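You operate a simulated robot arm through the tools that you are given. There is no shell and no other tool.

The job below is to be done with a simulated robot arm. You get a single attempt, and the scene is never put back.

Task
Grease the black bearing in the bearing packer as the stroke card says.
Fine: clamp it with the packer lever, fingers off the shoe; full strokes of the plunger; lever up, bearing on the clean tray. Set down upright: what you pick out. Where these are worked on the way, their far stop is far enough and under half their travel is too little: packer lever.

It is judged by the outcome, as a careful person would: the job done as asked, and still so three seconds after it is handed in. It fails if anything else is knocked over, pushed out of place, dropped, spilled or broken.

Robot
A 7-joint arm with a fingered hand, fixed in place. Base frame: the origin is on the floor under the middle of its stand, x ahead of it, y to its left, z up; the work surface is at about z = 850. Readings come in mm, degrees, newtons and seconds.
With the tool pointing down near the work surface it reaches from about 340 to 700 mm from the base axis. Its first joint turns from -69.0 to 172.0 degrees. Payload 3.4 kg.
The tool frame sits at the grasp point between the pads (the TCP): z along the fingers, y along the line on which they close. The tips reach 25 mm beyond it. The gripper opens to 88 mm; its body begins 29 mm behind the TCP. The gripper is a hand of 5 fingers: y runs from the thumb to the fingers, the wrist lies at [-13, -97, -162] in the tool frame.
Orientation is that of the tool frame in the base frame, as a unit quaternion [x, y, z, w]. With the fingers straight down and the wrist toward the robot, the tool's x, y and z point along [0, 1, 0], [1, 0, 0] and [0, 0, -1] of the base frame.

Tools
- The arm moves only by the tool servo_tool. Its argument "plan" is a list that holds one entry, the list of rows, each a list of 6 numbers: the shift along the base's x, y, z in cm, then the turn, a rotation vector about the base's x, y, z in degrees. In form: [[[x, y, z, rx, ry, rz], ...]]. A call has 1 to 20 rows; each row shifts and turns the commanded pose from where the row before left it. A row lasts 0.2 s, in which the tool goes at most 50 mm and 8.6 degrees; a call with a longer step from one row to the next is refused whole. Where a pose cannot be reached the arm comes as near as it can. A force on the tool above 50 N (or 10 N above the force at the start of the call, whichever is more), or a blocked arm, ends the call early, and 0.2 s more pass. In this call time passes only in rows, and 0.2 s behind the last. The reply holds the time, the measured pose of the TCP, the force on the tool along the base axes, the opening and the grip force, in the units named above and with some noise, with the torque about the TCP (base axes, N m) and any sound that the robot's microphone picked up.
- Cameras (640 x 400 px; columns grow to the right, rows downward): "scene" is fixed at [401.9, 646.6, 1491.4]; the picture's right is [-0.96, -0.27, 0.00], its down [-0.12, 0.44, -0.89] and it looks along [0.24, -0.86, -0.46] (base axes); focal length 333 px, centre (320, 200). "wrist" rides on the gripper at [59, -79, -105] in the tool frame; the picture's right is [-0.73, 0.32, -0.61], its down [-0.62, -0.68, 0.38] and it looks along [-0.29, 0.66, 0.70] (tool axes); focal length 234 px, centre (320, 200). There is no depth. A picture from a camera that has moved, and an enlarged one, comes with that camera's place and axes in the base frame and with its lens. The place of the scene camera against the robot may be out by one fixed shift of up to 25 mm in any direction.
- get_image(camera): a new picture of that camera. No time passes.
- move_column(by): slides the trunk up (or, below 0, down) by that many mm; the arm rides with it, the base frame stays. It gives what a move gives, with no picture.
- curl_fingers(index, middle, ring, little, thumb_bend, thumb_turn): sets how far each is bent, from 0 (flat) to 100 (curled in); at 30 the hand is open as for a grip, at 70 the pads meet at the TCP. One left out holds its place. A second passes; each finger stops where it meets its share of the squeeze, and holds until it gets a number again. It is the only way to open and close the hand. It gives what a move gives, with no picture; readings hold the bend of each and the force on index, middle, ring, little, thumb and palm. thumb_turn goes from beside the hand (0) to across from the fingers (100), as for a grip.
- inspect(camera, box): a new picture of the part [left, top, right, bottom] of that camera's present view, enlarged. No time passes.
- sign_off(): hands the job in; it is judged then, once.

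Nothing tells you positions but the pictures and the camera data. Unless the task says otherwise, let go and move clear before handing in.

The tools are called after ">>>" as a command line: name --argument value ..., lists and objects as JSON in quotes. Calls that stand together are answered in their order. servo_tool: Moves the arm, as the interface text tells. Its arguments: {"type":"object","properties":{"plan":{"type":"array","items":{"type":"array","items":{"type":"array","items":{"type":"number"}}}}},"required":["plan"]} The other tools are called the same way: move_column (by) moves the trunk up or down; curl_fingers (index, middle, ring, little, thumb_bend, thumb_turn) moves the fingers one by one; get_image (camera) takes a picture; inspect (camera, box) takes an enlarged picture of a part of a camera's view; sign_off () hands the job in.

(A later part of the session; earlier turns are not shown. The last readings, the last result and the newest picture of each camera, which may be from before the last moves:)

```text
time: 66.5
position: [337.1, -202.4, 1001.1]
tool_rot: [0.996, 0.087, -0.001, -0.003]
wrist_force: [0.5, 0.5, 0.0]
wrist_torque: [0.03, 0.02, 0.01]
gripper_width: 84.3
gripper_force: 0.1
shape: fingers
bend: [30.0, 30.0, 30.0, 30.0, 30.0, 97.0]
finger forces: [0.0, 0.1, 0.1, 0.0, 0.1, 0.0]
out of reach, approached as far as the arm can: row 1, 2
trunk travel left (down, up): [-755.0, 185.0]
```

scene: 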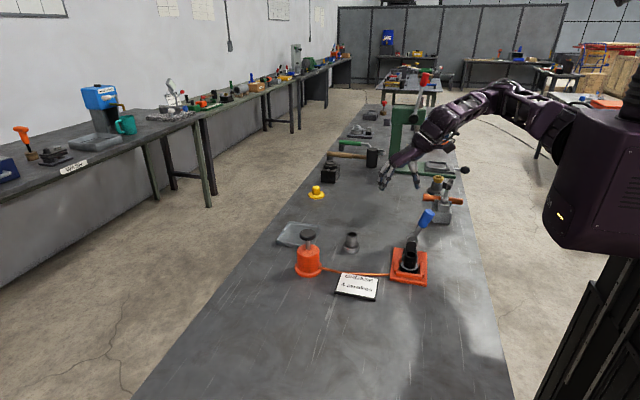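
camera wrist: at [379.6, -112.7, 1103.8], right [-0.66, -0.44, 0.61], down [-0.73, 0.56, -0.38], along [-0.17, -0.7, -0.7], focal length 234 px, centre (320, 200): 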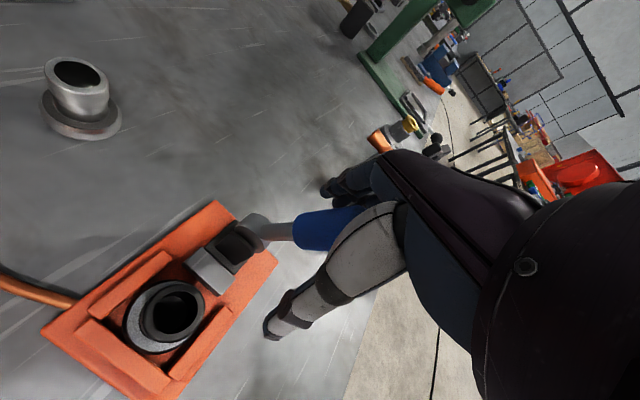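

Height relative to the trunk matters here. I'll raise the hand back to where it reached well, then lower the trunk so the hand rides down in the same arm shape.

>>> servo_tool --plan '[[[0, 0, 2.0, 0, 0, 0], [0, 0, 2.5, 0, 0, 0], [0, 0, 2.5, 0, 0, 0], [-0.6, -1.1, 0, 0, 0, 0], [0, 0, 0, 0, 0, 0]]]'

>>> move_column --by -40

>>> get_image --camera "wrist"

```text
time: 67.7
position: [332.1, -213.9, 1071.7]
tool_rot: [0.996, 0.087, 0.0, 0.001]
wrist_force: [0.5, 0.6, -0.1]
wrist_torque: [0.02, 0.03, -0.01]
gripper_width: 84.7
gripper_force: 0.1
shape: fingers
bend: [30.0, 30.0, 30.0, 30.0, 30.0, 97.0]
finger forces: [0.0, 0.0, 0.1, 0.0, 0.1, 0.0]
trunk travel left (down, up): [-755.0, 185.0]
```

```text
time: 68.5
position: [332.1, -213.4, 1031.2]
tool_rot: [0.996, 0.088, 0.0, 0.0]
wrist_force: [0.9, 0.2, -0.4]
wrist_torque: [-0.02, 0.02, 0.04]
gripper_width: 84.5
gripper_force: 0.0
shape: fingers
bend: [30.0, 30.0, 30.0, 30.0, 30.0, 97.0]
finger forces: [0.0, 0.0, 0.0, 0.0, 0.0, 0.1]
trunk travel left (down, up): [-715.0, 225.0]
```

```text
taken
camera wrist: at [377.1, -125.2, 1136.6], right [-0.66, -0.44, 0.61], down [-0.73, 0.56, -0.38], along [-0.17, -0.7, -0.7], focal length 234 px, centre (320, 200)
```

wrist: 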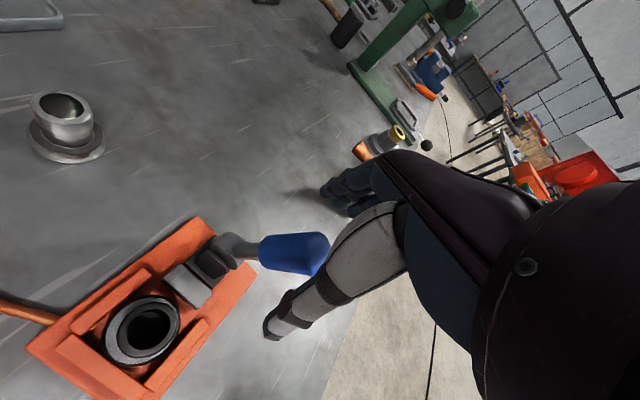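

>>> move_column --by -34

>>> get_image --camera "wrist"

>>> inspect --camera "scene" --box '[380, 180, 450, 290]'

```text
time: 69.3
position: [331.4, -214.0, 997.7]
tool_rot: [0.996, 0.088, 0.0, 0.0]
wrist_force: [-0.9, -0.5, 0.2]
wrist_torque: [0.02, -0.02, -0.02]
gripper_width: 84.2
gripper_force: 0.1
shape: fingers
bend: [30.0, 30.0, 30.0, 30.0, 30.0, 97.0]
finger forces: [0.0, 0.0, 0.1, 0.0, 0.0, 0.0]
trunk travel left (down, up): [-681.0, 259.0]
```

```text
taken
camera wrist: at [377.1, -125.1, 1102.6], right [-0.66, -0.44, 0.61], down [-0.73, 0.56, -0.38], along [-0.17, -0.7, -0.7], focal length 234 px, centre (320, 200)
```

wrist: 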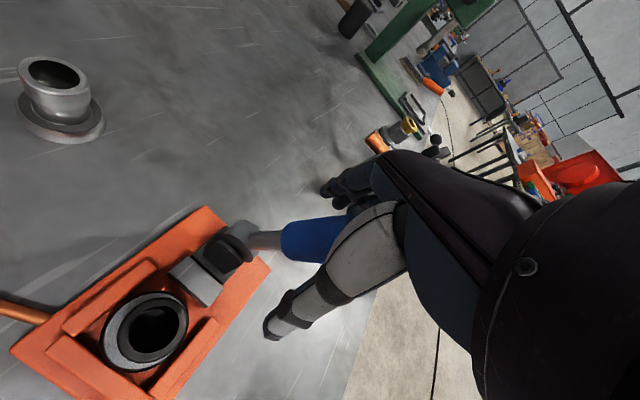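

```text
3.64 times, centred on (415, 235) of scene
camera zoom: at [401.9, 646.6, 1491.4], right [-0.96, -0.27, 0.0], down [-0.12, 0.44, -0.89], along [0.24, -0.86, -0.46], focal length 1212 px, centre (-26, 73)
```

zoom: 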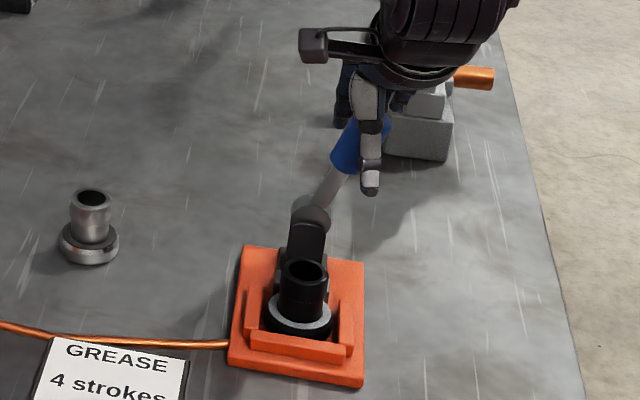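

The handle is between thumb and fingers with no contact yet. I'll close thumb, index and middle on it.

>>> curl_fingers --index 50 --middle 50 --thumb_bend 50

>>> curl_fingers --index 70 --middle 70 --thumb_bend 70

>>> get_image --camera "wrist"

>>> inspect --camera "scene" --box '[380, 180, 450, 290]'

```text
time: 70.3
position: [332.9, -213.5, 996.7]
tool_rot: [0.996, 0.087, -0.001, -0.001]
wrist_force: [0.1, 0.0, 0.2]
wrist_torque: [0.03, -0.02, 0.01]
gripper_width: 42.5
gripper_force: 0.1
shape: fingers
bend: [50.0, 50.0, 30.0, 30.0, 50.0, 97.0]
finger forces: [0.0, 0.0, 0.0, 0.0, 0.0, 0.0]
trunk travel left (down, up): [-681.0, 259.0]
```

```text
time: 71.3
position: [331.5, -214.7, 996.2]
tool_rot: [0.996, 0.086, 0.0, -0.001]
wrist_force: [0.2, -5.0, -1.9]
wrist_torque: [-0.08, 0.01, 0.0]
gripper_width: 20.8
gripper_force: 8.7
shape: fingers
bend: [59.0, 65.0, 30.0, 30.0, 62.0, 97.0]
finger forces: [6.9, 3.7, 0.0, 0.0, 5.9, 0.0]
trunk travel left (down, up): [-681.0, 259.0]
```

```text
taken
camera wrist: at [377.3, -126.6, 1102.4], right [-0.66, -0.44, 0.61], down [-0.73, 0.56, -0.38], along [-0.17, -0.7, -0.7], focal length 234 px, centre (320, 200)
```

wrist: 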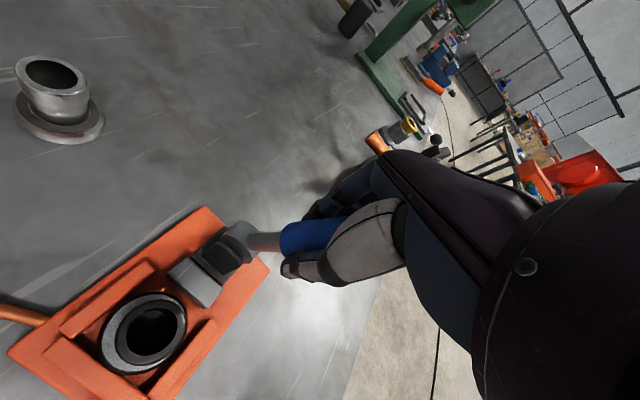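

```text
3.64 times, centred on (415, 235) of scene
camera zoom: at [401.9, 646.6, 1491.4], right [-0.96, -0.27, 0.0], down [-0.12, 0.44, -0.89], along [0.24, -0.86, -0.46], focal length 1212 px, centre (-26, 73)
```

zoom: 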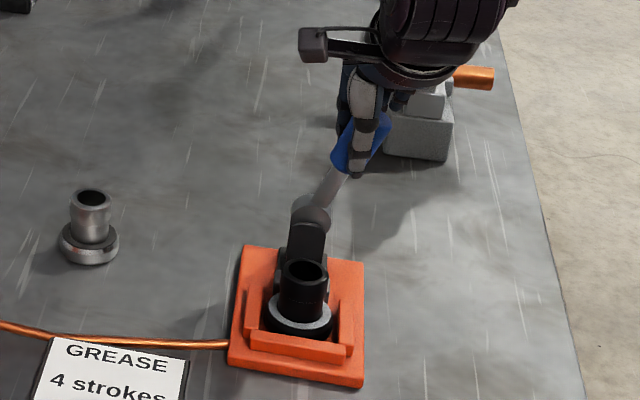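

The handle is gripped. I'll make a small test move along the arc toward +x and read the resistance.

>>> servo_tool --plan '[[[0.3, 0, 0.1, 0, 0, 0], [0.3, 0, 0.1, 0, 0, 0], [0, 0, 0, 0, 0, 0]]]'

>>> inspect --camera "scene" --box '[380, 180, 450, 290]'

```text
time: 72.1
position: [334.7, -215.7, 999.0]
tool_rot: [0.996, 0.087, 0.0, -0.001]
wrist_force: [-11.3, -3.4, -10.4]
wrist_torque: [-0.1, 0.24, -0.03]
gripper_width: 21.2
gripper_force: 9.6
shape: fingers
bend: [60.0, 65.0, 30.0, 30.0, 61.0, 98.0]
finger forces: [4.9, 7.9, 0.1, 0.0, 6.7, 0.0]
trunk travel left (down, up): [-681.0, 259.0]
```

```text
3.64 times, centred on (415, 235) of scene
camera zoom: at [401.9, 646.6, 1491.4], right [-0.96, -0.27, 0.0], down [-0.12, 0.44, -0.89], along [0.24, -0.86, -0.46], focal length 1212 px, centre (-26, 73)
```

zoom: 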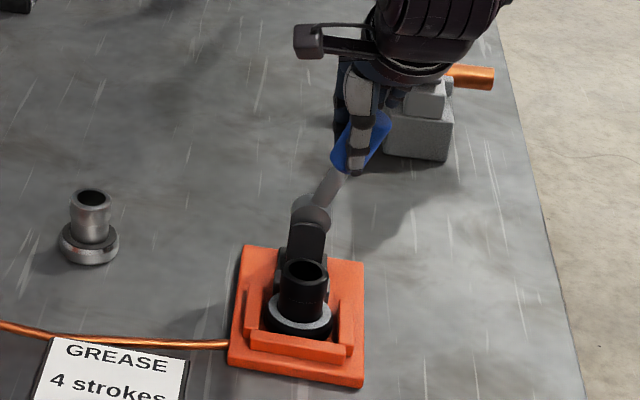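

There's stiff resistance and no lever motion toward +x, so that's its stop. Now I'll test the other way, toward −x and down.

>>> servo_tool --plan '[[[-0.3, 0, -0.1, 0, 0, 0], [-0.3, 0, -0.1, 0, 0, 0], [0, 0, 0, 0, 0, 0]]]'

>>> servo_tool --plan '[[[-0.3, 0, -0.1, 0, 0, 0], [-0.3, 0, -0.1, 0, 0, 0], [0, 0, 0, 0, 0, 0]]]'

>>> inspect --camera "scene" --box '[380, 180, 450, 290]'

```text
time: 72.9
position: [331.4, -215.4, 996.1]
tool_rot: [0.996, 0.087, 0.001, -0.001]
wrist_force: [1.0, -5.6, 1.1]
wrist_torque: [-0.13, -0.06, 0.02]
gripper_width: 20.8
gripper_force: 8.6
shape: fingers
bend: [59.0, 65.0, 30.0, 30.0, 62.0, 97.0]
finger forces: [7.0, 4.2, 0.0, 0.1, 5.6, 0.0]
trunk travel left (down, up): [-681.0, 259.0]
```

```text
time: 73.7
position: [328.6, -215.5, 996.3]
tool_rot: [0.996, 0.086, 0.0, 0.0]
wrist_force: [2.3, -4.6, -0.6]
wrist_torque: [-0.16, -0.03, 0.02]
gripper_width: 21.0
gripper_force: 7.9
shape: fingers
bend: [59.0, 65.0, 30.0, 30.0, 62.0, 97.0]
finger forces: [7.1, 4.1, 0.0, 0.0, 5.8, 0.0]
out of reach, approached as far as the arm can: row 2
trunk travel left (down, up): [-681.0, 259.0]
```

```text
3.64 times, centred on (415, 235) of scene
camera zoom: at [401.9, 646.6, 1491.4], right [-0.96, -0.27, 0.0], down [-0.12, 0.44, -0.89], along [0.24, -0.86, -0.46], focal length 1212 px, centre (-26, 73)
```

zoom: 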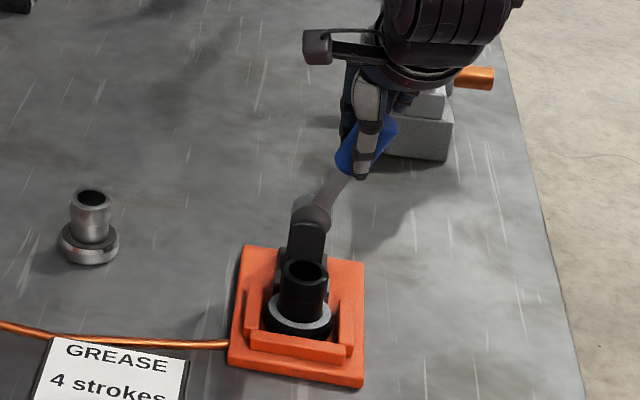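

The lever swings easily toward −x and down, so that's the clamping direction. This hand attitude is at its inner reach limit, so I'll loosen the pinch and lean the palm outward by about 24° to get more inward reach before following the arc.

>>> curl_fingers --index 48 --middle 48 --thumb_bend 48

>>> servo_tool --plan '[[[0, 0, 0, -1.04, 5.91, 0], [0, 0, 0, -1.04, 5.91, 0], [0, 0, 0, -1.04, 5.91, 0], [0, 0, 0, -1.04, 5.91, 0], [0, 0, 0, 0, 0, 0]]]'

>>> get_image --camera "wrist"

>>> inspect --camera "scene" --box '[380, 180, 450, 290]'

```text
time: 74.7
position: [327.7, -214.9, 996.6]
tool_rot: [0.996, 0.087, 0.0, 0.0]
wrist_force: [0.9, 0.7, -0.5]
wrist_torque: [0.0, -0.03, 0.0]
gripper_width: 45.6
gripper_force: 0.0
shape: fingers
bend: [48.0, 48.0, 30.0, 30.0, 48.0, 97.0]
finger forces: [0.1, 0.0, 0.0, 0.0, 0.0, 0.1]
trunk travel left (down, up): [-681.0, 259.0]
```

```text
time: 75.9
position: [323.8, -198.3, 994.3]
tool_rot: [0.975, 0.085, -0.206, 0.017]
wrist_force: [2.0, -5.0, 1.0]
wrist_torque: [-0.08, -0.02, 0.0]
gripper_width: 52.6
gripper_force: 2.3
shape: fingers
bend: [42.0, 48.0, 30.0, 30.0, 48.0, 97.0]
finger forces: [5.3, 0.1, 0.1, 0.1, 0.0, 0.0]
out of reach, approached as far as the arm can: row 3, 4
trunk travel left (down, up): [-681.0, 259.0]
```

```text
taken
camera wrist: at [406.1, -103.1, 1066.6], right [-0.35, -0.39, 0.85], down [-0.83, 0.55, -0.1], along [-0.43, -0.74, -0.52], focal length 234 px, centre (320, 200)
```

wrist: 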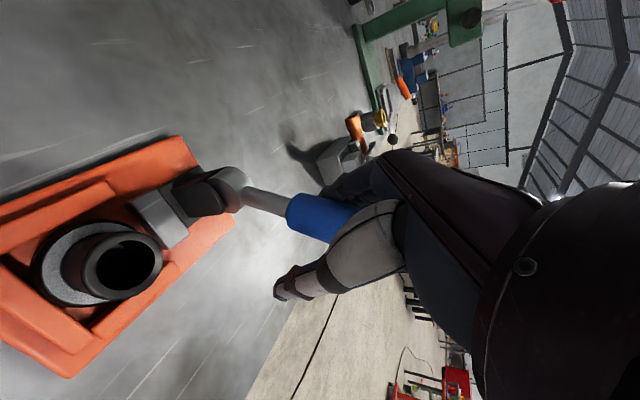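

```text
3.64 times, centred on (415, 235) of scene
camera zoom: at [401.9, 646.6, 1491.4], right [-0.96, -0.27, 0.0], down [-0.12, 0.44, -0.89], along [0.24, -0.86, -0.46], focal length 1212 px, centre (-26, 73)
```

zoom: 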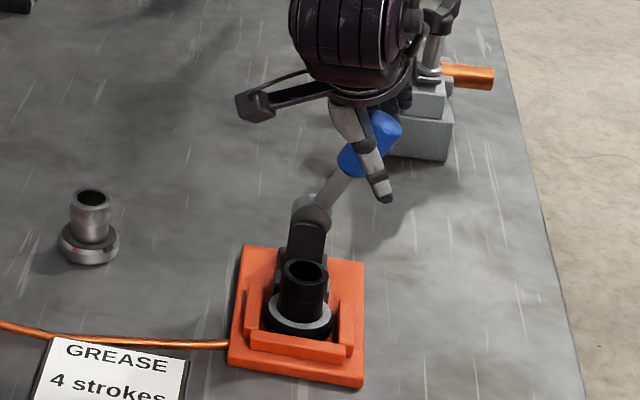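

The lean alone isn't enough, because wrist limits interfere. A better way is to push with the little-finger side of the closed hand from +x and then press down from above. That keeps the TCP 40–60 mm further out. I'll open, rise clear of the handle and square the hand up again.

>>> curl_fingers --index 30 --middle 30 --thumb_bend 30

>>> servo_tool --plan '[[[0, 0, 1.0, 0, 0, 0], [0, 0, 2.0, 0, 0, 0], [0, 0, 3.0, 0, 0, 0], [0, 0, 3.0, 0, 0, 0], [1.0, 0, 1.5, 1.04, -5.91, 0], [2.0, 0, 0, 1.04, -5.91, 0], [2.5, -0.2, 0, 1.04, -5.91, 0], [2.5, -0.4, 0, 1.04, -5.91, 0], [0, 0, 0, 0, 0, 0]]]'

>>> get_image --camera "wrist"

>>> inspect --camera "scene" --box '[370, 160, 460, 290]'

```text
time: 76.9
position: [323.9, -197.4, 994.1]
tool_rot: [0.975, 0.085, -0.207, 0.017]
wrist_force: [-0.2, 0.3, 0.1]
wrist_torque: [-0.01, -0.01, -0.01]
gripper_width: 84.3
gripper_force: 0.1
shape: fingers
bend: [30.0, 30.0, 30.0, 30.0, 30.0, 97.0]
finger forces: [0.0, 0.0, 0.0, 0.0, 0.0, 0.0]
trunk travel left (down, up): [-681.0, 259.0]
```

```text
time: 78.9
position: [393.4, -181.5, 1090.7]
tool_rot: [0.996, 0.086, 0.001, 0.0]
wrist_force: [0.2, 0.0, 0.2]
wrist_torque: [-0.02, -0.02, 0.02]
gripper_width: 84.6
gripper_force: 0.0
shape: fingers
bend: [30.0, 30.0, 30.0, 30.0, 30.0, 97.0]
finger forces: [0.1, 0.0, 0.0, 0.1, 0.0, 0.0]
out of reach, approached as far as the arm can: row 2, 3, 4
trunk travel left (down, up): [-681.0, 259.0]
```

```text
taken
camera wrist: at [439.4, -93.3, 1195.8], right [-0.66, -0.44, 0.61], down [-0.73, 0.56, -0.38], along [-0.17, -0.7, -0.7], focal length 234 px, centre (320, 200)
```

wrist: 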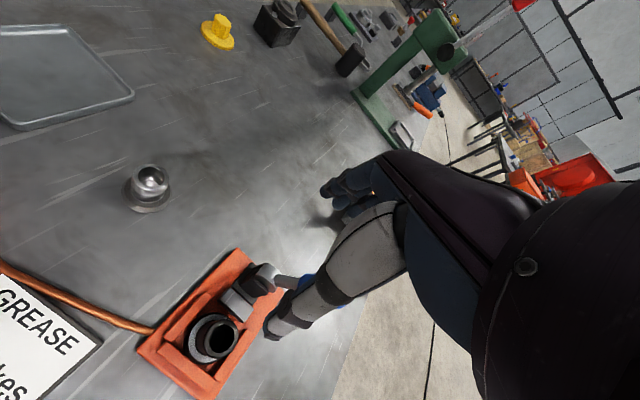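

```text
3.08 times, centred on (415, 225) of scene
camera zoom: at [401.9, 646.6, 1491.4], right [-0.96, -0.27, 0.0], down [-0.12, 0.44, -0.89], along [0.24, -0.86, -0.46], focal length 1025 px, centre (28, 123)
```

zoom: 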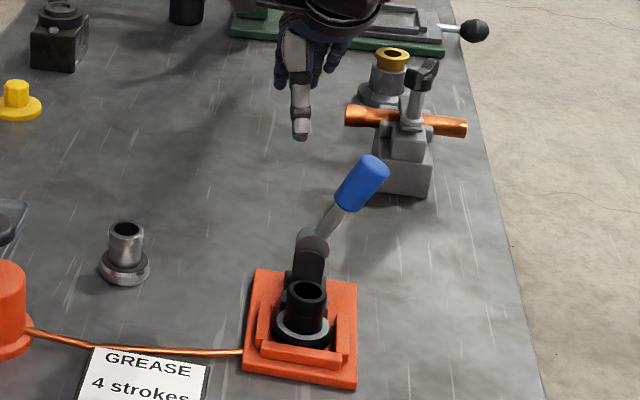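

The lever stays where it's left, with the handle leaning about 26°. I'll close all the fingers into a bundle, come down beside the handle on its +x side and push it toward −x.

>>> curl_fingers --index 70 --middle 70 --ring 70 --little 70 --thumb_bend 70

>>> servo_tool --plan '[[[0.8, -1.0, 0, 0, 0, 0], [0, -0.8, -2.0, 0, 0, 0], [0, 0, -2.5, 0, 0, 0], [0, 0, -2.0, 0, 0, 0], [0, 0, -1.5, 0, 0, 0], [0, 0, 0, 0, 0, 0]]]'

>>> get_image --camera "wrist"

>>> inspect --camera "scene" --box '[370, 160, 460, 290]'

```text
time: 79.9
position: [394.0, -182.1, 1091.0]
tool_rot: [0.996, 0.087, -0.001, 0.0]
wrist_force: [0.4, -0.8, 0.1]
wrist_torque: [0.01, -0.01, 0.01]
gripper_width: 0.0
gripper_force: 0.2
shape: fingers
bend: [70.0, 70.0, 70.0, 70.0, 70.0, 97.0]
finger forces: [0.0, 0.1, 0.0, 0.0, 0.0, 0.1]
trunk travel left (down, up): [-681.0, 259.0]
```

```text
time: 81.3
position: [400.9, -198.9, 1011.0]
tool_rot: [0.996, 0.087, 0.0, 0.0]
wrist_force: [0.6, 0.6, 0.0]
wrist_torque: [-0.01, 0.03, -0.01]
gripper_width: 0.1
gripper_force: 0.1
shape: fingers
bend: [70.0, 70.0, 70.0, 70.0, 70.0, 97.0]
finger forces: [0.0, 0.1, 0.0, 0.1, 0.0, 0.0]
trunk travel left (down, up): [-681.0, 259.0]
```

```text
taken
camera wrist: at [446.5, -111.4, 1116.2], right [-0.66, -0.44, 0.61], down [-0.73, 0.56, -0.38], along [-0.17, -0.7, -0.7], focal length 234 px, centre (320, 200)
```

wrist: 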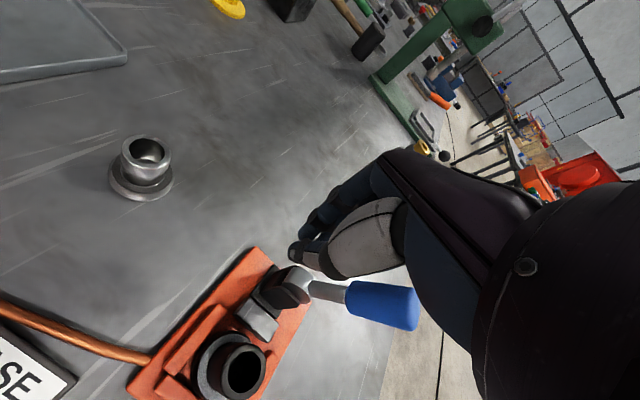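

```text
3.08 times, centred on (415, 225) of scene
camera zoom: at [401.9, 646.6, 1491.4], right [-0.96, -0.27, 0.0], down [-0.12, 0.44, -0.89], along [0.24, -0.86, -0.46], focal length 1025 px, centre (28, 123)
```

zoom: 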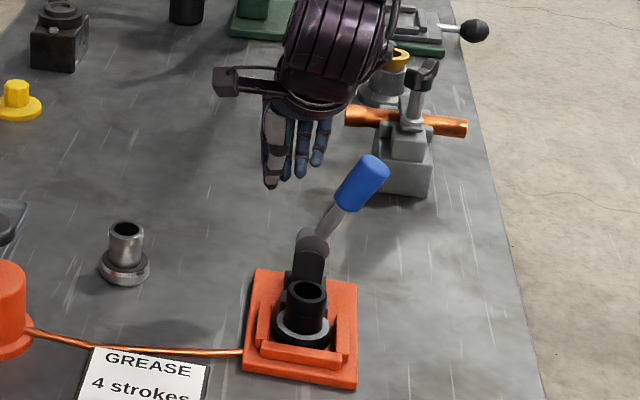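

The bundle is beside the handle. To keep the fingertips clear of the hub as I go low, I'll tuck index and middle fully, open the thumb and push with ring and little.

>>> curl_fingers --index 100 --middle 100 --thumb_bend 30

>>> inspect --camera "scene" --box '[380, 170, 440, 260]'

>>> get_image --camera "wrist"

```text
time: 82.3
position: [401.4, -199.5, 1011.2]
tool_rot: [0.996, 0.087, 0.0, -0.001]
wrist_force: [-0.7, 0.7, -0.1]
wrist_torque: [-0.02, -0.02, -0.01]
gripper_width: 52.6
gripper_force: 0.0
shape: fingers
bend: [100.0, 100.0, 70.0, 70.0, 30.0, 97.0]
finger forces: [0.0, 0.0, 0.1, 0.1, 0.0, 0.0]
trunk travel left (down, up): [-681.0, 259.0]
```

```text
4.44 times, centred on (410, 215) of scene
camera zoom: at [401.9, 646.6, 1491.4], right [-0.96, -0.27, 0.0], down [-0.12, 0.44, -0.89], along [0.24, -0.86, -0.46], focal length 1481 px, centre (-80, 133)
```

zoom: 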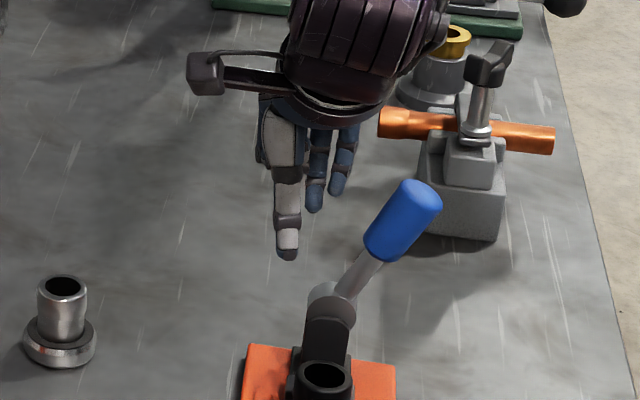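

```text
taken
camera wrist: at [446.7, -111.4, 1116.2], right [-0.66, -0.44, 0.61], down [-0.73, 0.56, -0.38], along [-0.17, -0.7, -0.7], focal length 234 px, centre (320, 200)
```

wrist: 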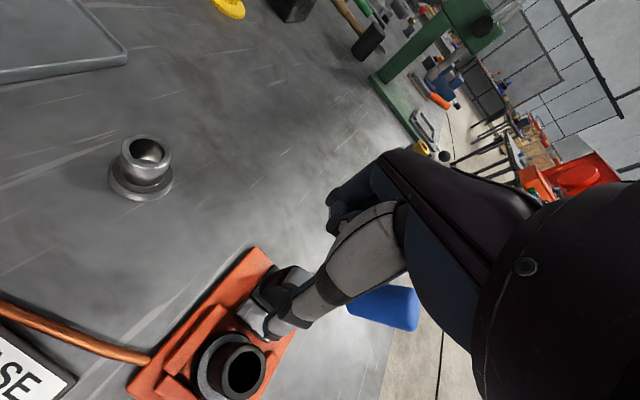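

Ring and little now form the pusher. I'll push along the handle's arc in small steps and watch the forces.

>>> servo_tool --plan '[[[-0.8, 0, -0.6, 0, 0, 0], [-0.8, 0, -0.6, 0, 0, 0], [-0.8, 0, 0, 0, 0, 0], [-0.8, 0, -0.1, 0, 0, 0], [-0.8, 0, -0.2, 0, 0, 0], [0, 0, 0, 0, 0, 0]]]'

>>> inspect --camera "scene" --box '[380, 170, 440, 260]'

```text
time: 83.7
position: [362.1, -200.2, 995.7]
tool_rot: [0.996, 0.087, 0.0, 0.0]
wrist_force: [0.7, -0.4, 1.2]
wrist_torque: [-0.01, 0.01, -0.02]
gripper_width: 52.7
gripper_force: 0.3
shape: fingers
bend: [100.0, 100.0, 70.0, 70.0, 30.0, 97.0]
finger forces: [0.0, 0.0, 0.1, 1.2, 0.0, 0.0]
trunk travel left (down, up): [-681.0, 259.0]
```

```text
4.44 times, centred on (410, 215) of scene
camera zoom: at [401.9, 646.6, 1491.4], right [-0.96, -0.27, 0.0], down [-0.12, 0.44, -0.89], along [0.24, -0.86, -0.46], focal length 1481 px, centre (-80, 133)
```

zoom: 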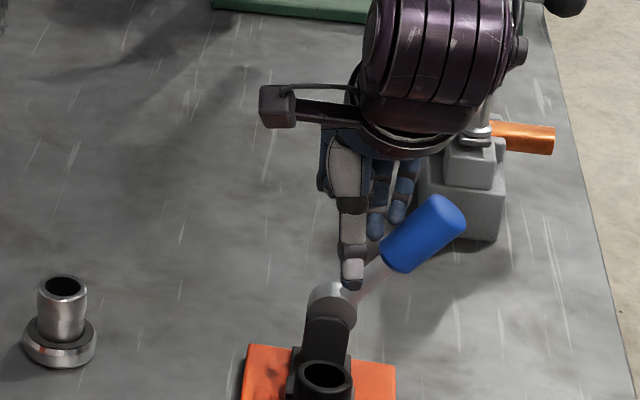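

The lever is following with only about 1 N. I'll continue along the arc.

>>> servo_tool --plan '[[[-0.7, 0, -0.3, 0, 0, 0], [-0.6, 0, -0.4, 0, 0, 0], [-0.5, 0, -0.4, 0, 0, 0], [-0.4, 0, -0.4, 0, 0, 0], [0, 0, 0, 0, 0, 0]]]'

>>> inspect --camera "scene" --box '[380, 170, 440, 260]'

```text
time: 84.9
position: [340.0, -202.8, 980.7]
tool_rot: [0.996, 0.086, 0.0, 0.0]
wrist_force: [1.2, -0.4, 0.1]
wrist_torque: [-0.02, 0.01, -0.04]
gripper_width: 52.6
gripper_force: 0.8
shape: fingers
bend: [100.0, 100.0, 70.0, 70.0, 30.0, 97.0]
finger forces: [0.0, 0.1, 0.1, 0.8, 0.0, 0.0]
trunk travel left (down, up): [-681.0, 259.0]
```

```text
4.44 times, centred on (410, 215) of scene
camera zoom: at [401.9, 646.6, 1491.4], right [-0.96, -0.27, 0.0], down [-0.12, 0.44, -0.89], along [0.24, -0.86, -0.46], focal length 1481 px, centre (-80, 133)
```

zoom: 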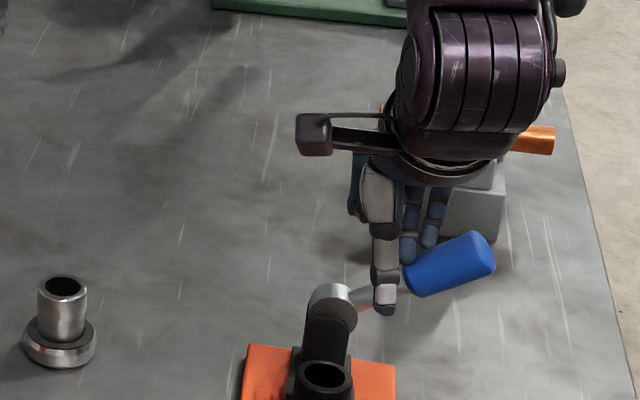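

The lever is at about 54°. Now I'll press it down from above, watching the vertical force.

>>> servo_tool --plan '[[[0, 0, -0.4, 0, 0, 0], [0, 0, -0.4, 0, 0, 0], [0, 0, -0.4, 0, 0, 0], [0, 0, 0, 0, 0, 0]]]'

>>> servo_tool --plan '[[[0, 0, -0.3, 0, 0, 0], [0, 0, -0.3, 0, 0, 0], [0, 0, -0.3, 0, 0, 0], [0, 0, 0, 0, 0, 0]]]'

>>> inspect --camera "scene" --box '[380, 190, 450, 290]'

```text
time: 85.9
position: [338.9, -201.3, 970.3]
tool_rot: [0.996, 0.085, 0.0, 0.001]
wrist_force: [0.5, 0.4, 0.9]
wrist_torque: [-0.03, 0.05, -0.02]
gripper_width: 52.6
gripper_force: 0.4
shape: fingers
bend: [100.0, 100.0, 70.0, 70.0, 30.0, 97.0]
finger forces: [0.0, 0.0, 0.0, 0.7, 0.0, 0.0]
trunk travel left (down, up): [-681.0, 259.0]
```

```text
time: 86.9
position: [340.1, -200.2, 961.2]
tool_rot: [0.996, 0.086, 0.0, 0.0]
wrist_force: [1.0, 0.6, 0.5]
wrist_torque: [0.0, 0.01, 0.04]
gripper_width: 52.7
gripper_force: 0.2
shape: fingers
bend: [100.0, 100.0, 70.0, 70.0, 30.0, 97.0]
finger forces: [0.1, 0.0, 0.1, 0.8, 0.0, 0.0]
trunk travel left (down, up): [-681.0, 259.0]
```

```text
4.00 times, centred on (415, 240) of scene
camera zoom: at [401.9, 646.6, 1491.4], right [-0.96, -0.27, 0.0], down [-0.12, 0.44, -0.89], along [0.24, -0.86, -0.46], focal length 1333 px, centre (-60, 40)
```

zoom: 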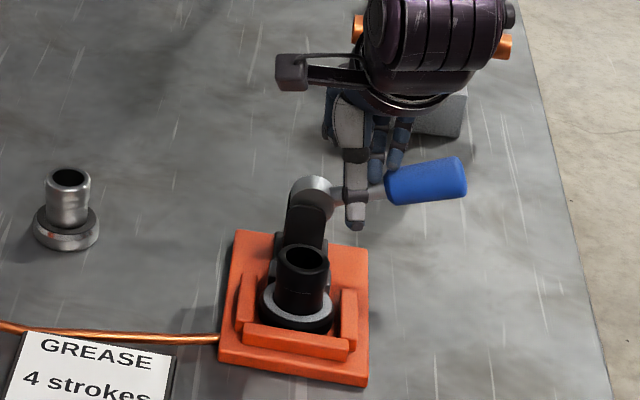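

>>> servo_tool --plan '[[[0, 0, -0.3, 0, 0, 0], [0, 0, -0.3, 0, 0, 0], [0, 0, 0, 0, 0, 0]]]'

>>> servo_tool --plan '[[[0, 0, -0.3, 0, 0, 0], [0, 0, -0.3, 0, 0, 0], [0, 0, 0, 0, 0, 0]]]'

>>> inspect --camera "scene" --box '[380, 190, 450, 290]'

```text
time: 87.7
position: [339.1, -200.8, 954.1]
tool_rot: [0.996, 0.086, 0.0, 0.0]
wrist_force: [0.4, 0.1, 1.4]
wrist_torque: [-0.01, 0.01, -0.05]
gripper_width: 53.1
gripper_force: 0.6
shape: fingers
bend: [100.0, 100.0, 70.0, 70.0, 30.0, 97.0]
finger forces: [0.1, 0.1, 1.3, 0.0, 0.0, 0.1]
trunk travel left (down, up): [-681.0, 259.0]
```

```text
time: 88.5
position: [338.7, -199.9, 947.3]
tool_rot: [0.996, 0.087, 0.0, 0.0]
wrist_force: [-0.1, 0.4, 0.6]
wrist_torque: [-0.02, 0.06, 0.0]
gripper_width: 52.6
gripper_force: 0.5
shape: fingers
bend: [100.0, 100.0, 70.0, 70.0, 30.0, 97.0]
finger forces: [0.1, 0.1, 1.5, 0.0, 0.0, 0.0]
trunk travel left (down, up): [-681.0, 259.0]
```

```text
4.00 times, centred on (415, 240) of scene
camera zoom: at [401.9, 646.6, 1491.4], right [-0.96, -0.27, 0.0], down [-0.12, 0.44, -0.89], along [0.24, -0.86, -0.46], focal length 1333 px, centre (-60, 40)
```

zoom: 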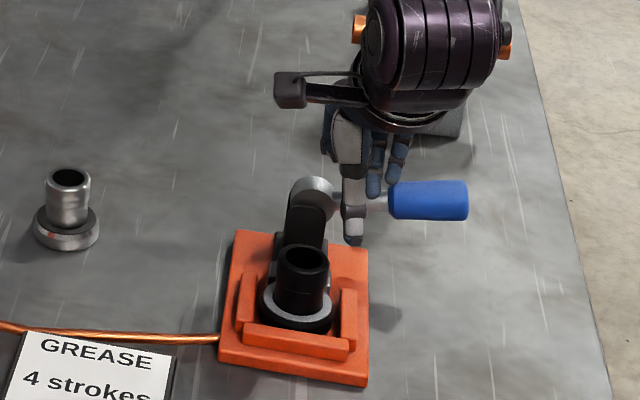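

The lever is at about 78° and still moving freely. I'll keep going gently to find the stop.

>>> servo_tool --plan '[[[0, 0, -0.3, 0, 0, 0], [0, 0, -0.2, 0, 0, 0], [0, 0, 0, 0, 0, 0]]]'

>>> servo_tool --plan '[[[0, 0, -0.2, 0, 0, 0], [0, 0, -0.2, 0, 0, 0], [0, 0, 0, 0, 0, 0]]]'

>>> inspect --camera "scene" --box '[380, 190, 450, 290]'

>>> get_image --camera "wrist"

```text
time: 89.3
position: [337.8, -200.6, 942.4]
tool_rot: [0.996, 0.087, 0.0, 0.0]
wrist_force: [-0.7, 1.1, 2.0]
wrist_torque: [0.01, 0.02, 0.0]
gripper_width: 52.6
gripper_force: 1.1
shape: fingers
bend: [100.0, 100.0, 71.0, 70.0, 30.0, 97.0]
finger forces: [0.0, 0.2, 1.7, 0.1, 0.0, 0.1]
trunk travel left (down, up): [-681.0, 259.0]
```

```text
time: 90.1
position: [340.0, -200.5, 937.6]
tool_rot: [0.996, 0.086, 0.0, 0.0]
wrist_force: [-1.1, 0.5, 1.7]
wrist_torque: [-0.01, 0.03, -0.01]
gripper_width: 52.8
gripper_force: 1.3
shape: fingers
bend: [100.0, 100.0, 71.0, 70.0, 30.0, 97.0]
finger forces: [0.1, 0.1, 2.2, 0.0, 0.1, 0.0]
trunk travel left (down, up): [-681.0, 259.0]
```

```text
4.00 times, centred on (415, 240) of scene
camera zoom: at [401.9, 646.6, 1491.4], right [-0.96, -0.27, 0.0], down [-0.12, 0.44, -0.89], along [0.24, -0.86, -0.46], focal length 1333 px, centre (-60, 40)
```

zoom: 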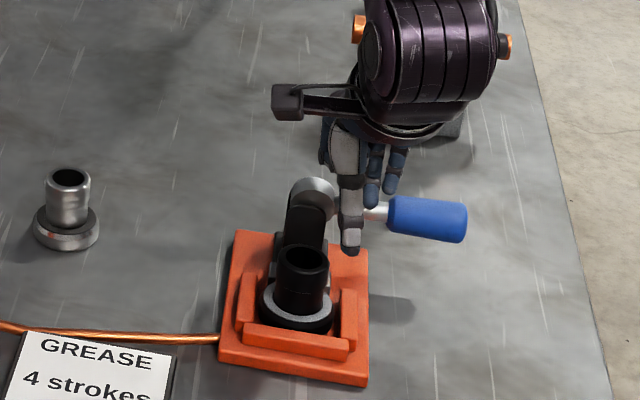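

```text
taken
camera wrist: at [384.6, -112.0, 1044.1], right [-0.66, -0.44, 0.61], down [-0.73, 0.56, -0.38], along [-0.17, -0.7, -0.7], focal length 234 px, centre (320, 200)
```

wrist: 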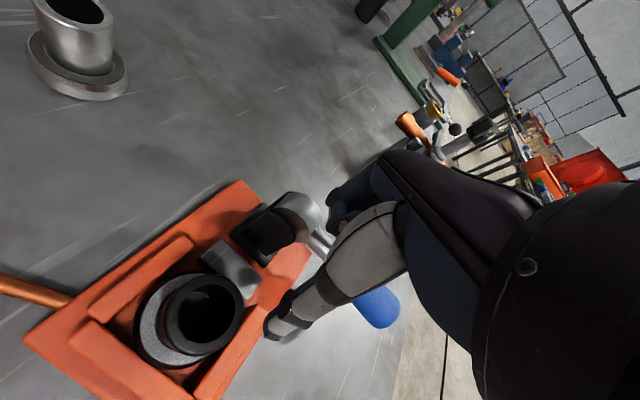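

>>> inspect --camera "wrist" --box '[100, 170, 340, 400]'

>>> inspect --camera "scene" --box '[390, 230, 432, 285]'

```text
1.74 times, centred on (220, 285) of wrist
camera zoom: at [384.6, -112.0, 1044.1], right [-0.66, -0.44, 0.61], down [-0.73, 0.56, -0.38], along [-0.17, -0.7, -0.7], focal length 407 px, centre (494, 52)
```

zoom: 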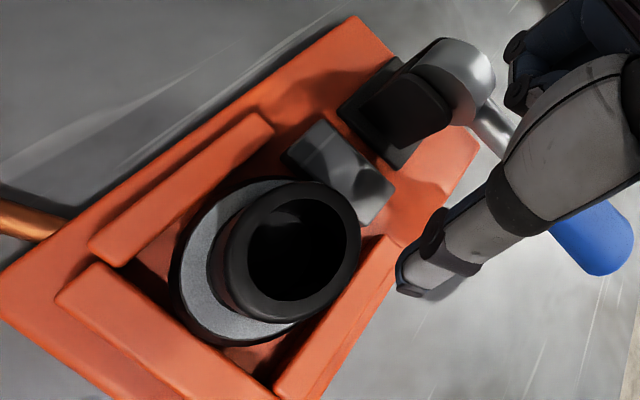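

```text
7.27 times, centred on (411, 258) of scene
camera zoom: at [401.9, 646.6, 1491.4], right [-0.96, -0.27, 0.0], down [-0.12, 0.44, -0.89], along [0.24, -0.86, -0.46], focal length 2423 px, centre (-342, -218)
```

zoom: 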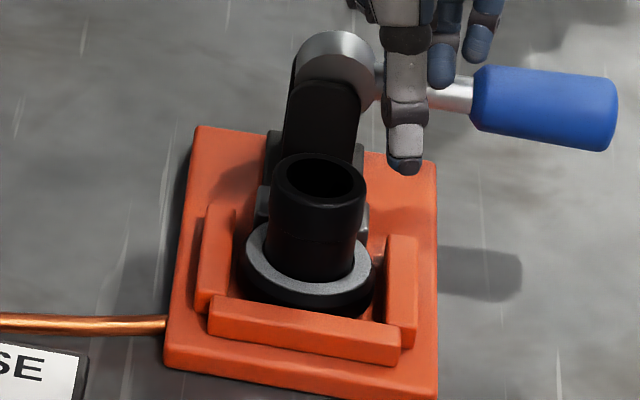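

The shoe has moved up to the bearing and the lever is about horizontal. I'll press a little more to see whether this is its stop.

>>> servo_tool --plan '[[[0, 0, -0.2, 0, 0, 0], [0, 0, -0.2, 0, 0, 0], [0, 0, 0, 0, 0, 0]]]'

>>> inspect --camera "scene" --box '[380, 190, 450, 290]'

```text
time: 90.9
position: [338.9, -200.5, 935.4]
tool_rot: [0.996, 0.087, 0.001, 0.0]
wrist_force: [0.1, 1.5, 5.2]
wrist_torque: [-0.02, 0.12, -0.05]
gripper_width: 53.1
gripper_force: 2.6
shape: fingers
bend: [100.0, 100.0, 71.0, 70.0, 30.0, 97.0]
finger forces: [0.0, 0.1, 5.9, 0.1, 0.1, 0.0]
trunk travel left (down, up): [-681.0, 259.0]
```

```text
4.00 times, centred on (415, 240) of scene
camera zoom: at [401.9, 646.6, 1491.4], right [-0.96, -0.27, 0.0], down [-0.12, 0.44, -0.89], along [0.24, -0.86, -0.46], focal length 1333 px, centre (-60, 40)
```

zoom: 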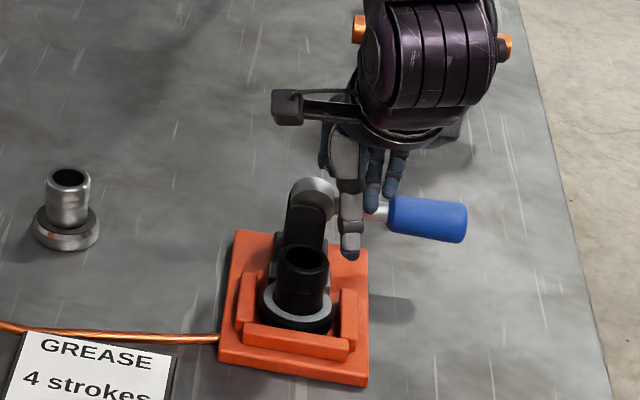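

>>> servo_tool --plan '[[[0, 0, -0.2, 0, 0, 0], [0, 0, 0, 0, 0, 0]]]'

>>> inspect --camera "scene" --box '[390, 230, 432, 285]'

```text
time: 91.5
position: [339.5, -200.0, 933.5]
tool_rot: [0.996, 0.086, 0.001, 0.001]
wrist_force: [0.8, 2.2, 7.2]
wrist_torque: [-0.05, 0.16, -0.06]
gripper_width: 52.7
gripper_force: 4.0
shape: fingers
bend: [100.0, 100.0, 72.0, 70.0, 30.0, 97.0]
finger forces: [0.0, 0.0, 7.7, 0.0, 0.1, 0.1]
trunk travel left (down, up): [-681.0, 259.0]
```

```text
7.27 times, centred on (411, 258) of scene
camera zoom: at [401.9, 646.6, 1491.4], right [-0.96, -0.27, 0.0], down [-0.12, 0.44, -0.89], along [0.24, -0.86, -0.46], focal length 2423 px, centre (-342, -218)
```

zoom: 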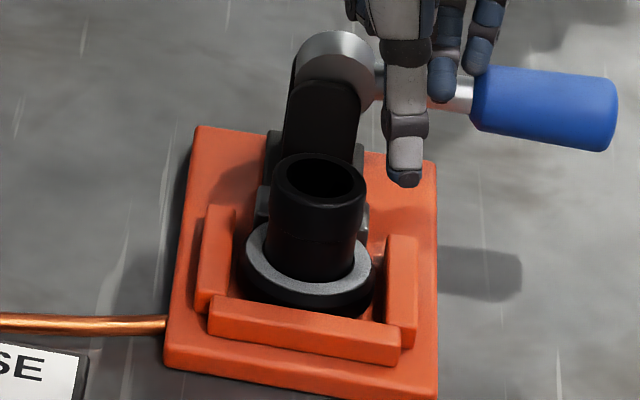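

The lever hasn't moved further while the force rose to about 8 N, so it's at its stop and the bearing is clamped. I'll lift the hand away and check the lever stays down.

>>> servo_tool --plan '[[[0, 0, 1.0, 0, 0, 0], [0, 0, 2.0, 0, 0, 0], [0, 0, 3.0, 0, 0, 0], [0, 0, 3.5, 0, 0, 0], [2.0, 0.5, 3.5, 0, 0, 0], [3.0, 1.0, 2.0, 0, 0, 0], [4.0, 1.0, 0, 0, 0, 0], [0, 0, 0, 0, 0, 0]]]'

>>> get_image --camera "wrist"

>>> inspect --camera "scene" --box '[380, 190, 450, 290]'

```text
time: 93.3
position: [429.6, -174.4, 1083.7]
tool_rot: [0.996, 0.087, 0.0, -0.001]
wrist_force: [0.3, 0.0, 0.4]
wrist_torque: [0.03, -0.02, 0.0]
gripper_width: 52.6
gripper_force: 0.0
shape: fingers
bend: [100.0, 100.0, 70.0, 70.0, 30.0, 97.0]
finger forces: [0.1, 0.0, 0.1, 0.0, 0.1, 0.1]
trunk travel left (down, up): [-681.0, 259.0]
```

```text
taken
camera wrist: at [474.8, -85.7, 1189.7], right [-0.66, -0.44, 0.61], down [-0.73, 0.56, -0.38], along [-0.17, -0.7, -0.7], focal length 234 px, centre (320, 200)
```

wrist: 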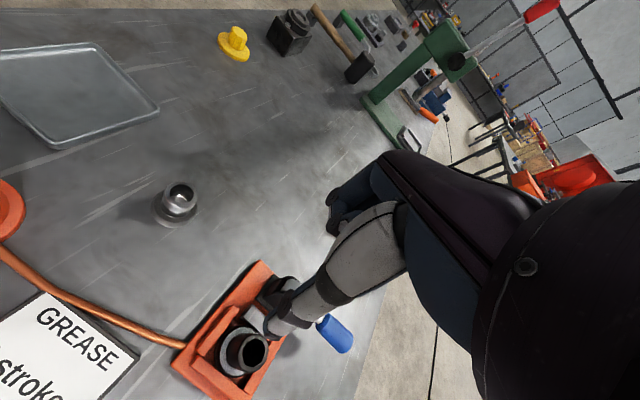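

```text
4.00 times, centred on (415, 240) of scene
camera zoom: at [401.9, 646.6, 1491.4], right [-0.96, -0.27, 0.0], down [-0.12, 0.44, -0.89], along [0.24, -0.86, -0.46], focal length 1333 px, centre (-60, 40)
```

zoom: 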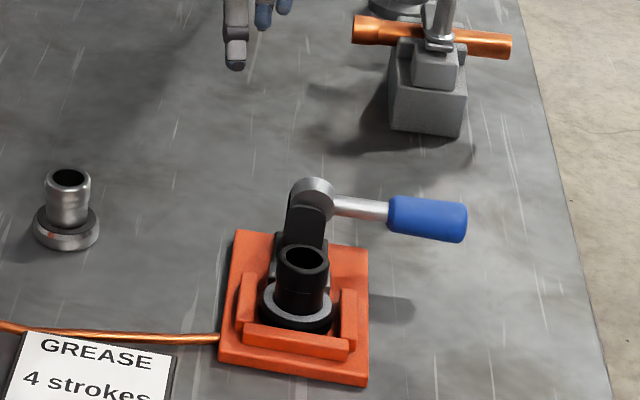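

The lever stays down and the bearing is clamped. Next is the plunger: I'll swing the hand back to its natural attitude over the pump for a closer look.

>>> servo_tool --plan '[[[1.0, 0.5, 1.0, 0, 0, 8], [1.4, 0.8, 0.5, 0, 0, 8], [1.4, 0.8, 0, 0, 0, 8], [1.4, 0.8, 0, 0, 0, 8], [1.4, 0.8, 0, 0, 0, 8], [1.4, 0.8, 0, 0, 0, 8], [1.4, 0.8, 0, 0, 0, 8], [1.4, 0.8, 0, 0, 0, 8], [1.4, 0.8, 0, 0, 0, 8], [1.4, 0.8, 0, 0, 0, 8], [0, 0, 0, 0, 0, 0]]]'

>>> get_image --camera "wrist"

>>> get_image --camera "scene"

```text
time: 95.7
position: [565.6, -98.6, 1099.1]
tool_rot: [0.707, 0.707, 0.001, 0.0]
wrist_force: [-1.3, 0.7, 0.6]
wrist_torque: [-0.01, -0.01, 0.02]
gripper_width: 52.4
gripper_force: 0.0
shape: fingers
bend: [100.0, 100.0, 70.0, 70.0, 30.0, 97.0]
finger forces: [0.0, 0.0, 0.0, 0.1, 0.1, 0.0]
trunk travel left (down, up): [-681.0, 259.0]
```

```text
taken
camera wrist: at [487.3, -39.6, 1204.4], right [0.32, -0.73, 0.61], down [-0.68, -0.62, -0.38], along [0.66, -0.29, -0.7], focal length 234 px, centre (320, 200)
```

wrist: 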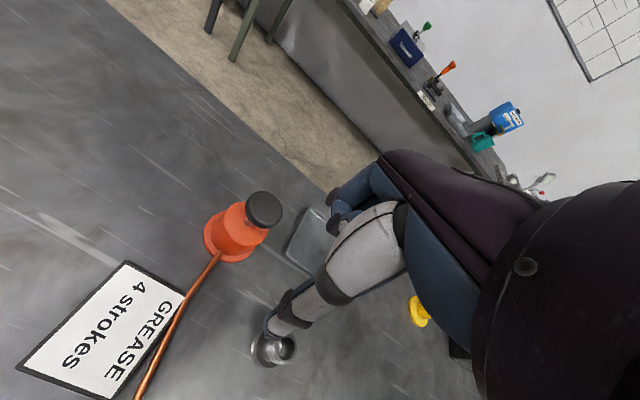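

```text
taken
```

scene: 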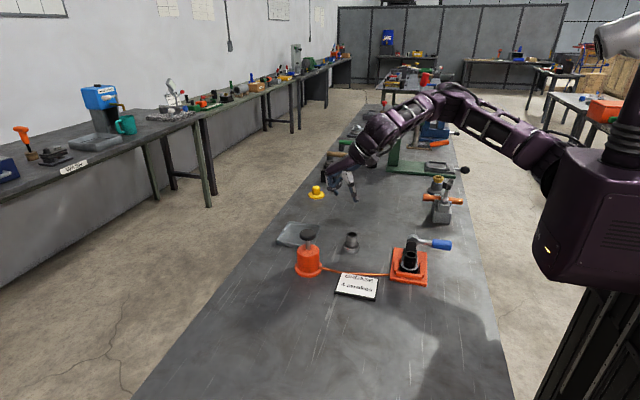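

>>> inspect --camera "wrist" --box '[190, 170, 300, 280]'

>>> inspect --camera "scene" --box '[285, 220, 335, 285]'

>>> curl_fingers --index 70 --middle 70 --ring 70 --little 70 --thumb_bend 70

```text
3.64 times, centred on (245, 225) of wrist
camera zoom: at [487.3, -39.6, 1204.4], right [0.32, -0.73, 0.61], down [-0.68, -0.62, -0.38], along [0.66, -0.29, -0.7], focal length 852 px, centre (593, 109)
```

zoom: 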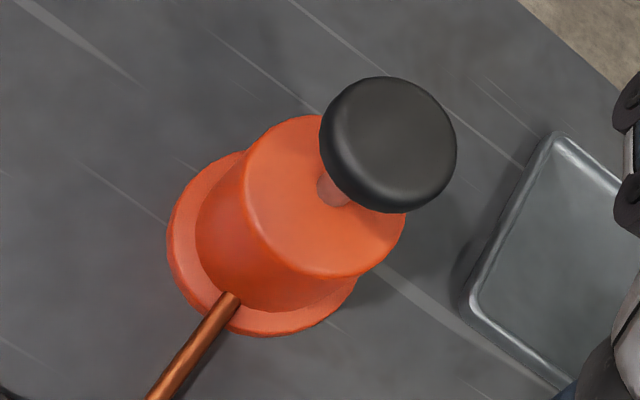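

```text
6.15 times, centred on (310, 252) of scene
camera zoom: at [401.9, 646.6, 1491.4], right [-0.96, -0.27, 0.0], down [-0.12, 0.44, -0.89], along [0.24, -0.86, -0.46], focal length 2050 px, centre (382, -123)
```

zoom: 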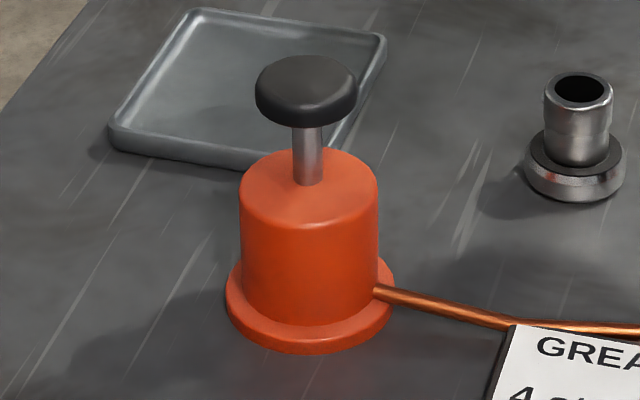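

```text
time: 96.7
position: [565.0, -99.8, 1098.7]
tool_rot: [0.708, 0.707, 0.0, 0.0]
wrist_force: [-0.6, 0.7, 0.2]
wrist_torque: [-0.01, -0.04, -0.01]
gripper_width: 0.0
gripper_force: 0.0
shape: fingers
bend: [70.0, 70.0, 70.0, 70.0, 70.0, 97.0]
finger forces: [0.0, 0.0, 0.0, 0.0, 0.0, 0.0]
trunk travel left (down, up): [-681.0, 259.0]
```

The knob's top centre comes out at about (638.5, −78, 974) and the body top at 915, so there's about 40 mm of stem. With the fingers bundled, I'll go over the knob.

>>> servo_tool --plan '[[[2.4, 0.9, -1.0, 0, 0, 0], [2.5, 0.9, -1.5, 0, 0, 0], [2.45, 0.88, -2.0, 0, 0, 0], [0, 0, -1.5, 0, 0, 0], [0, 0, 0, 0, 0, 0]]]'

>>> get_image --camera "wrist"

>>> inspect --camera "scene" --box '[270, 170, 350, 290]'

```text
time: 97.9
position: [638.6, -72.1, 1039.0]
tool_rot: [0.707, 0.707, 0.0, 0.0]
wrist_force: [0.2, 0.4, -0.2]
wrist_torque: [-0.02, -0.04, -0.01]
gripper_width: 0.3
gripper_force: 0.1
shape: fingers
bend: [70.0, 70.0, 70.0, 70.0, 70.0, 97.0]
finger forces: [0.1, 0.1, 0.1, 0.0, 0.0, 0.1]
trunk travel left (down, up): [-681.0, 259.0]
```

```text
taken
camera wrist: at [561.5, -12.6, 1144.6], right [0.32, -0.73, 0.61], down [-0.68, -0.62, -0.38], along [0.66, -0.29, -0.7], focal length 234 px, centre (320, 200)
```

wrist: 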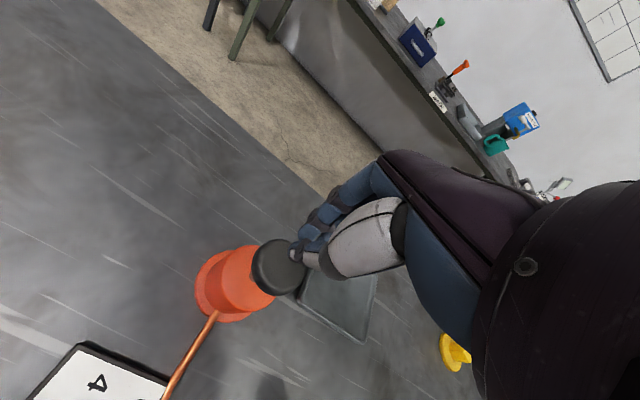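

```text
3.33 times, centred on (310, 230) of scene
camera zoom: at [401.9, 646.6, 1491.4], right [-0.96, -0.27, 0.0], down [-0.12, 0.44, -0.89], along [0.24, -0.86, -0.46], focal length 1111 px, centre (353, 100)
```

zoom: 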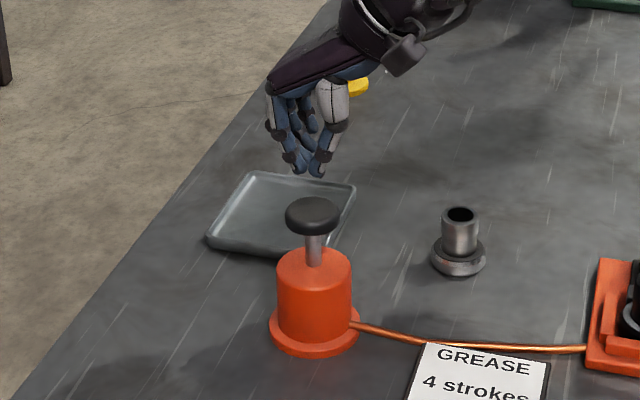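

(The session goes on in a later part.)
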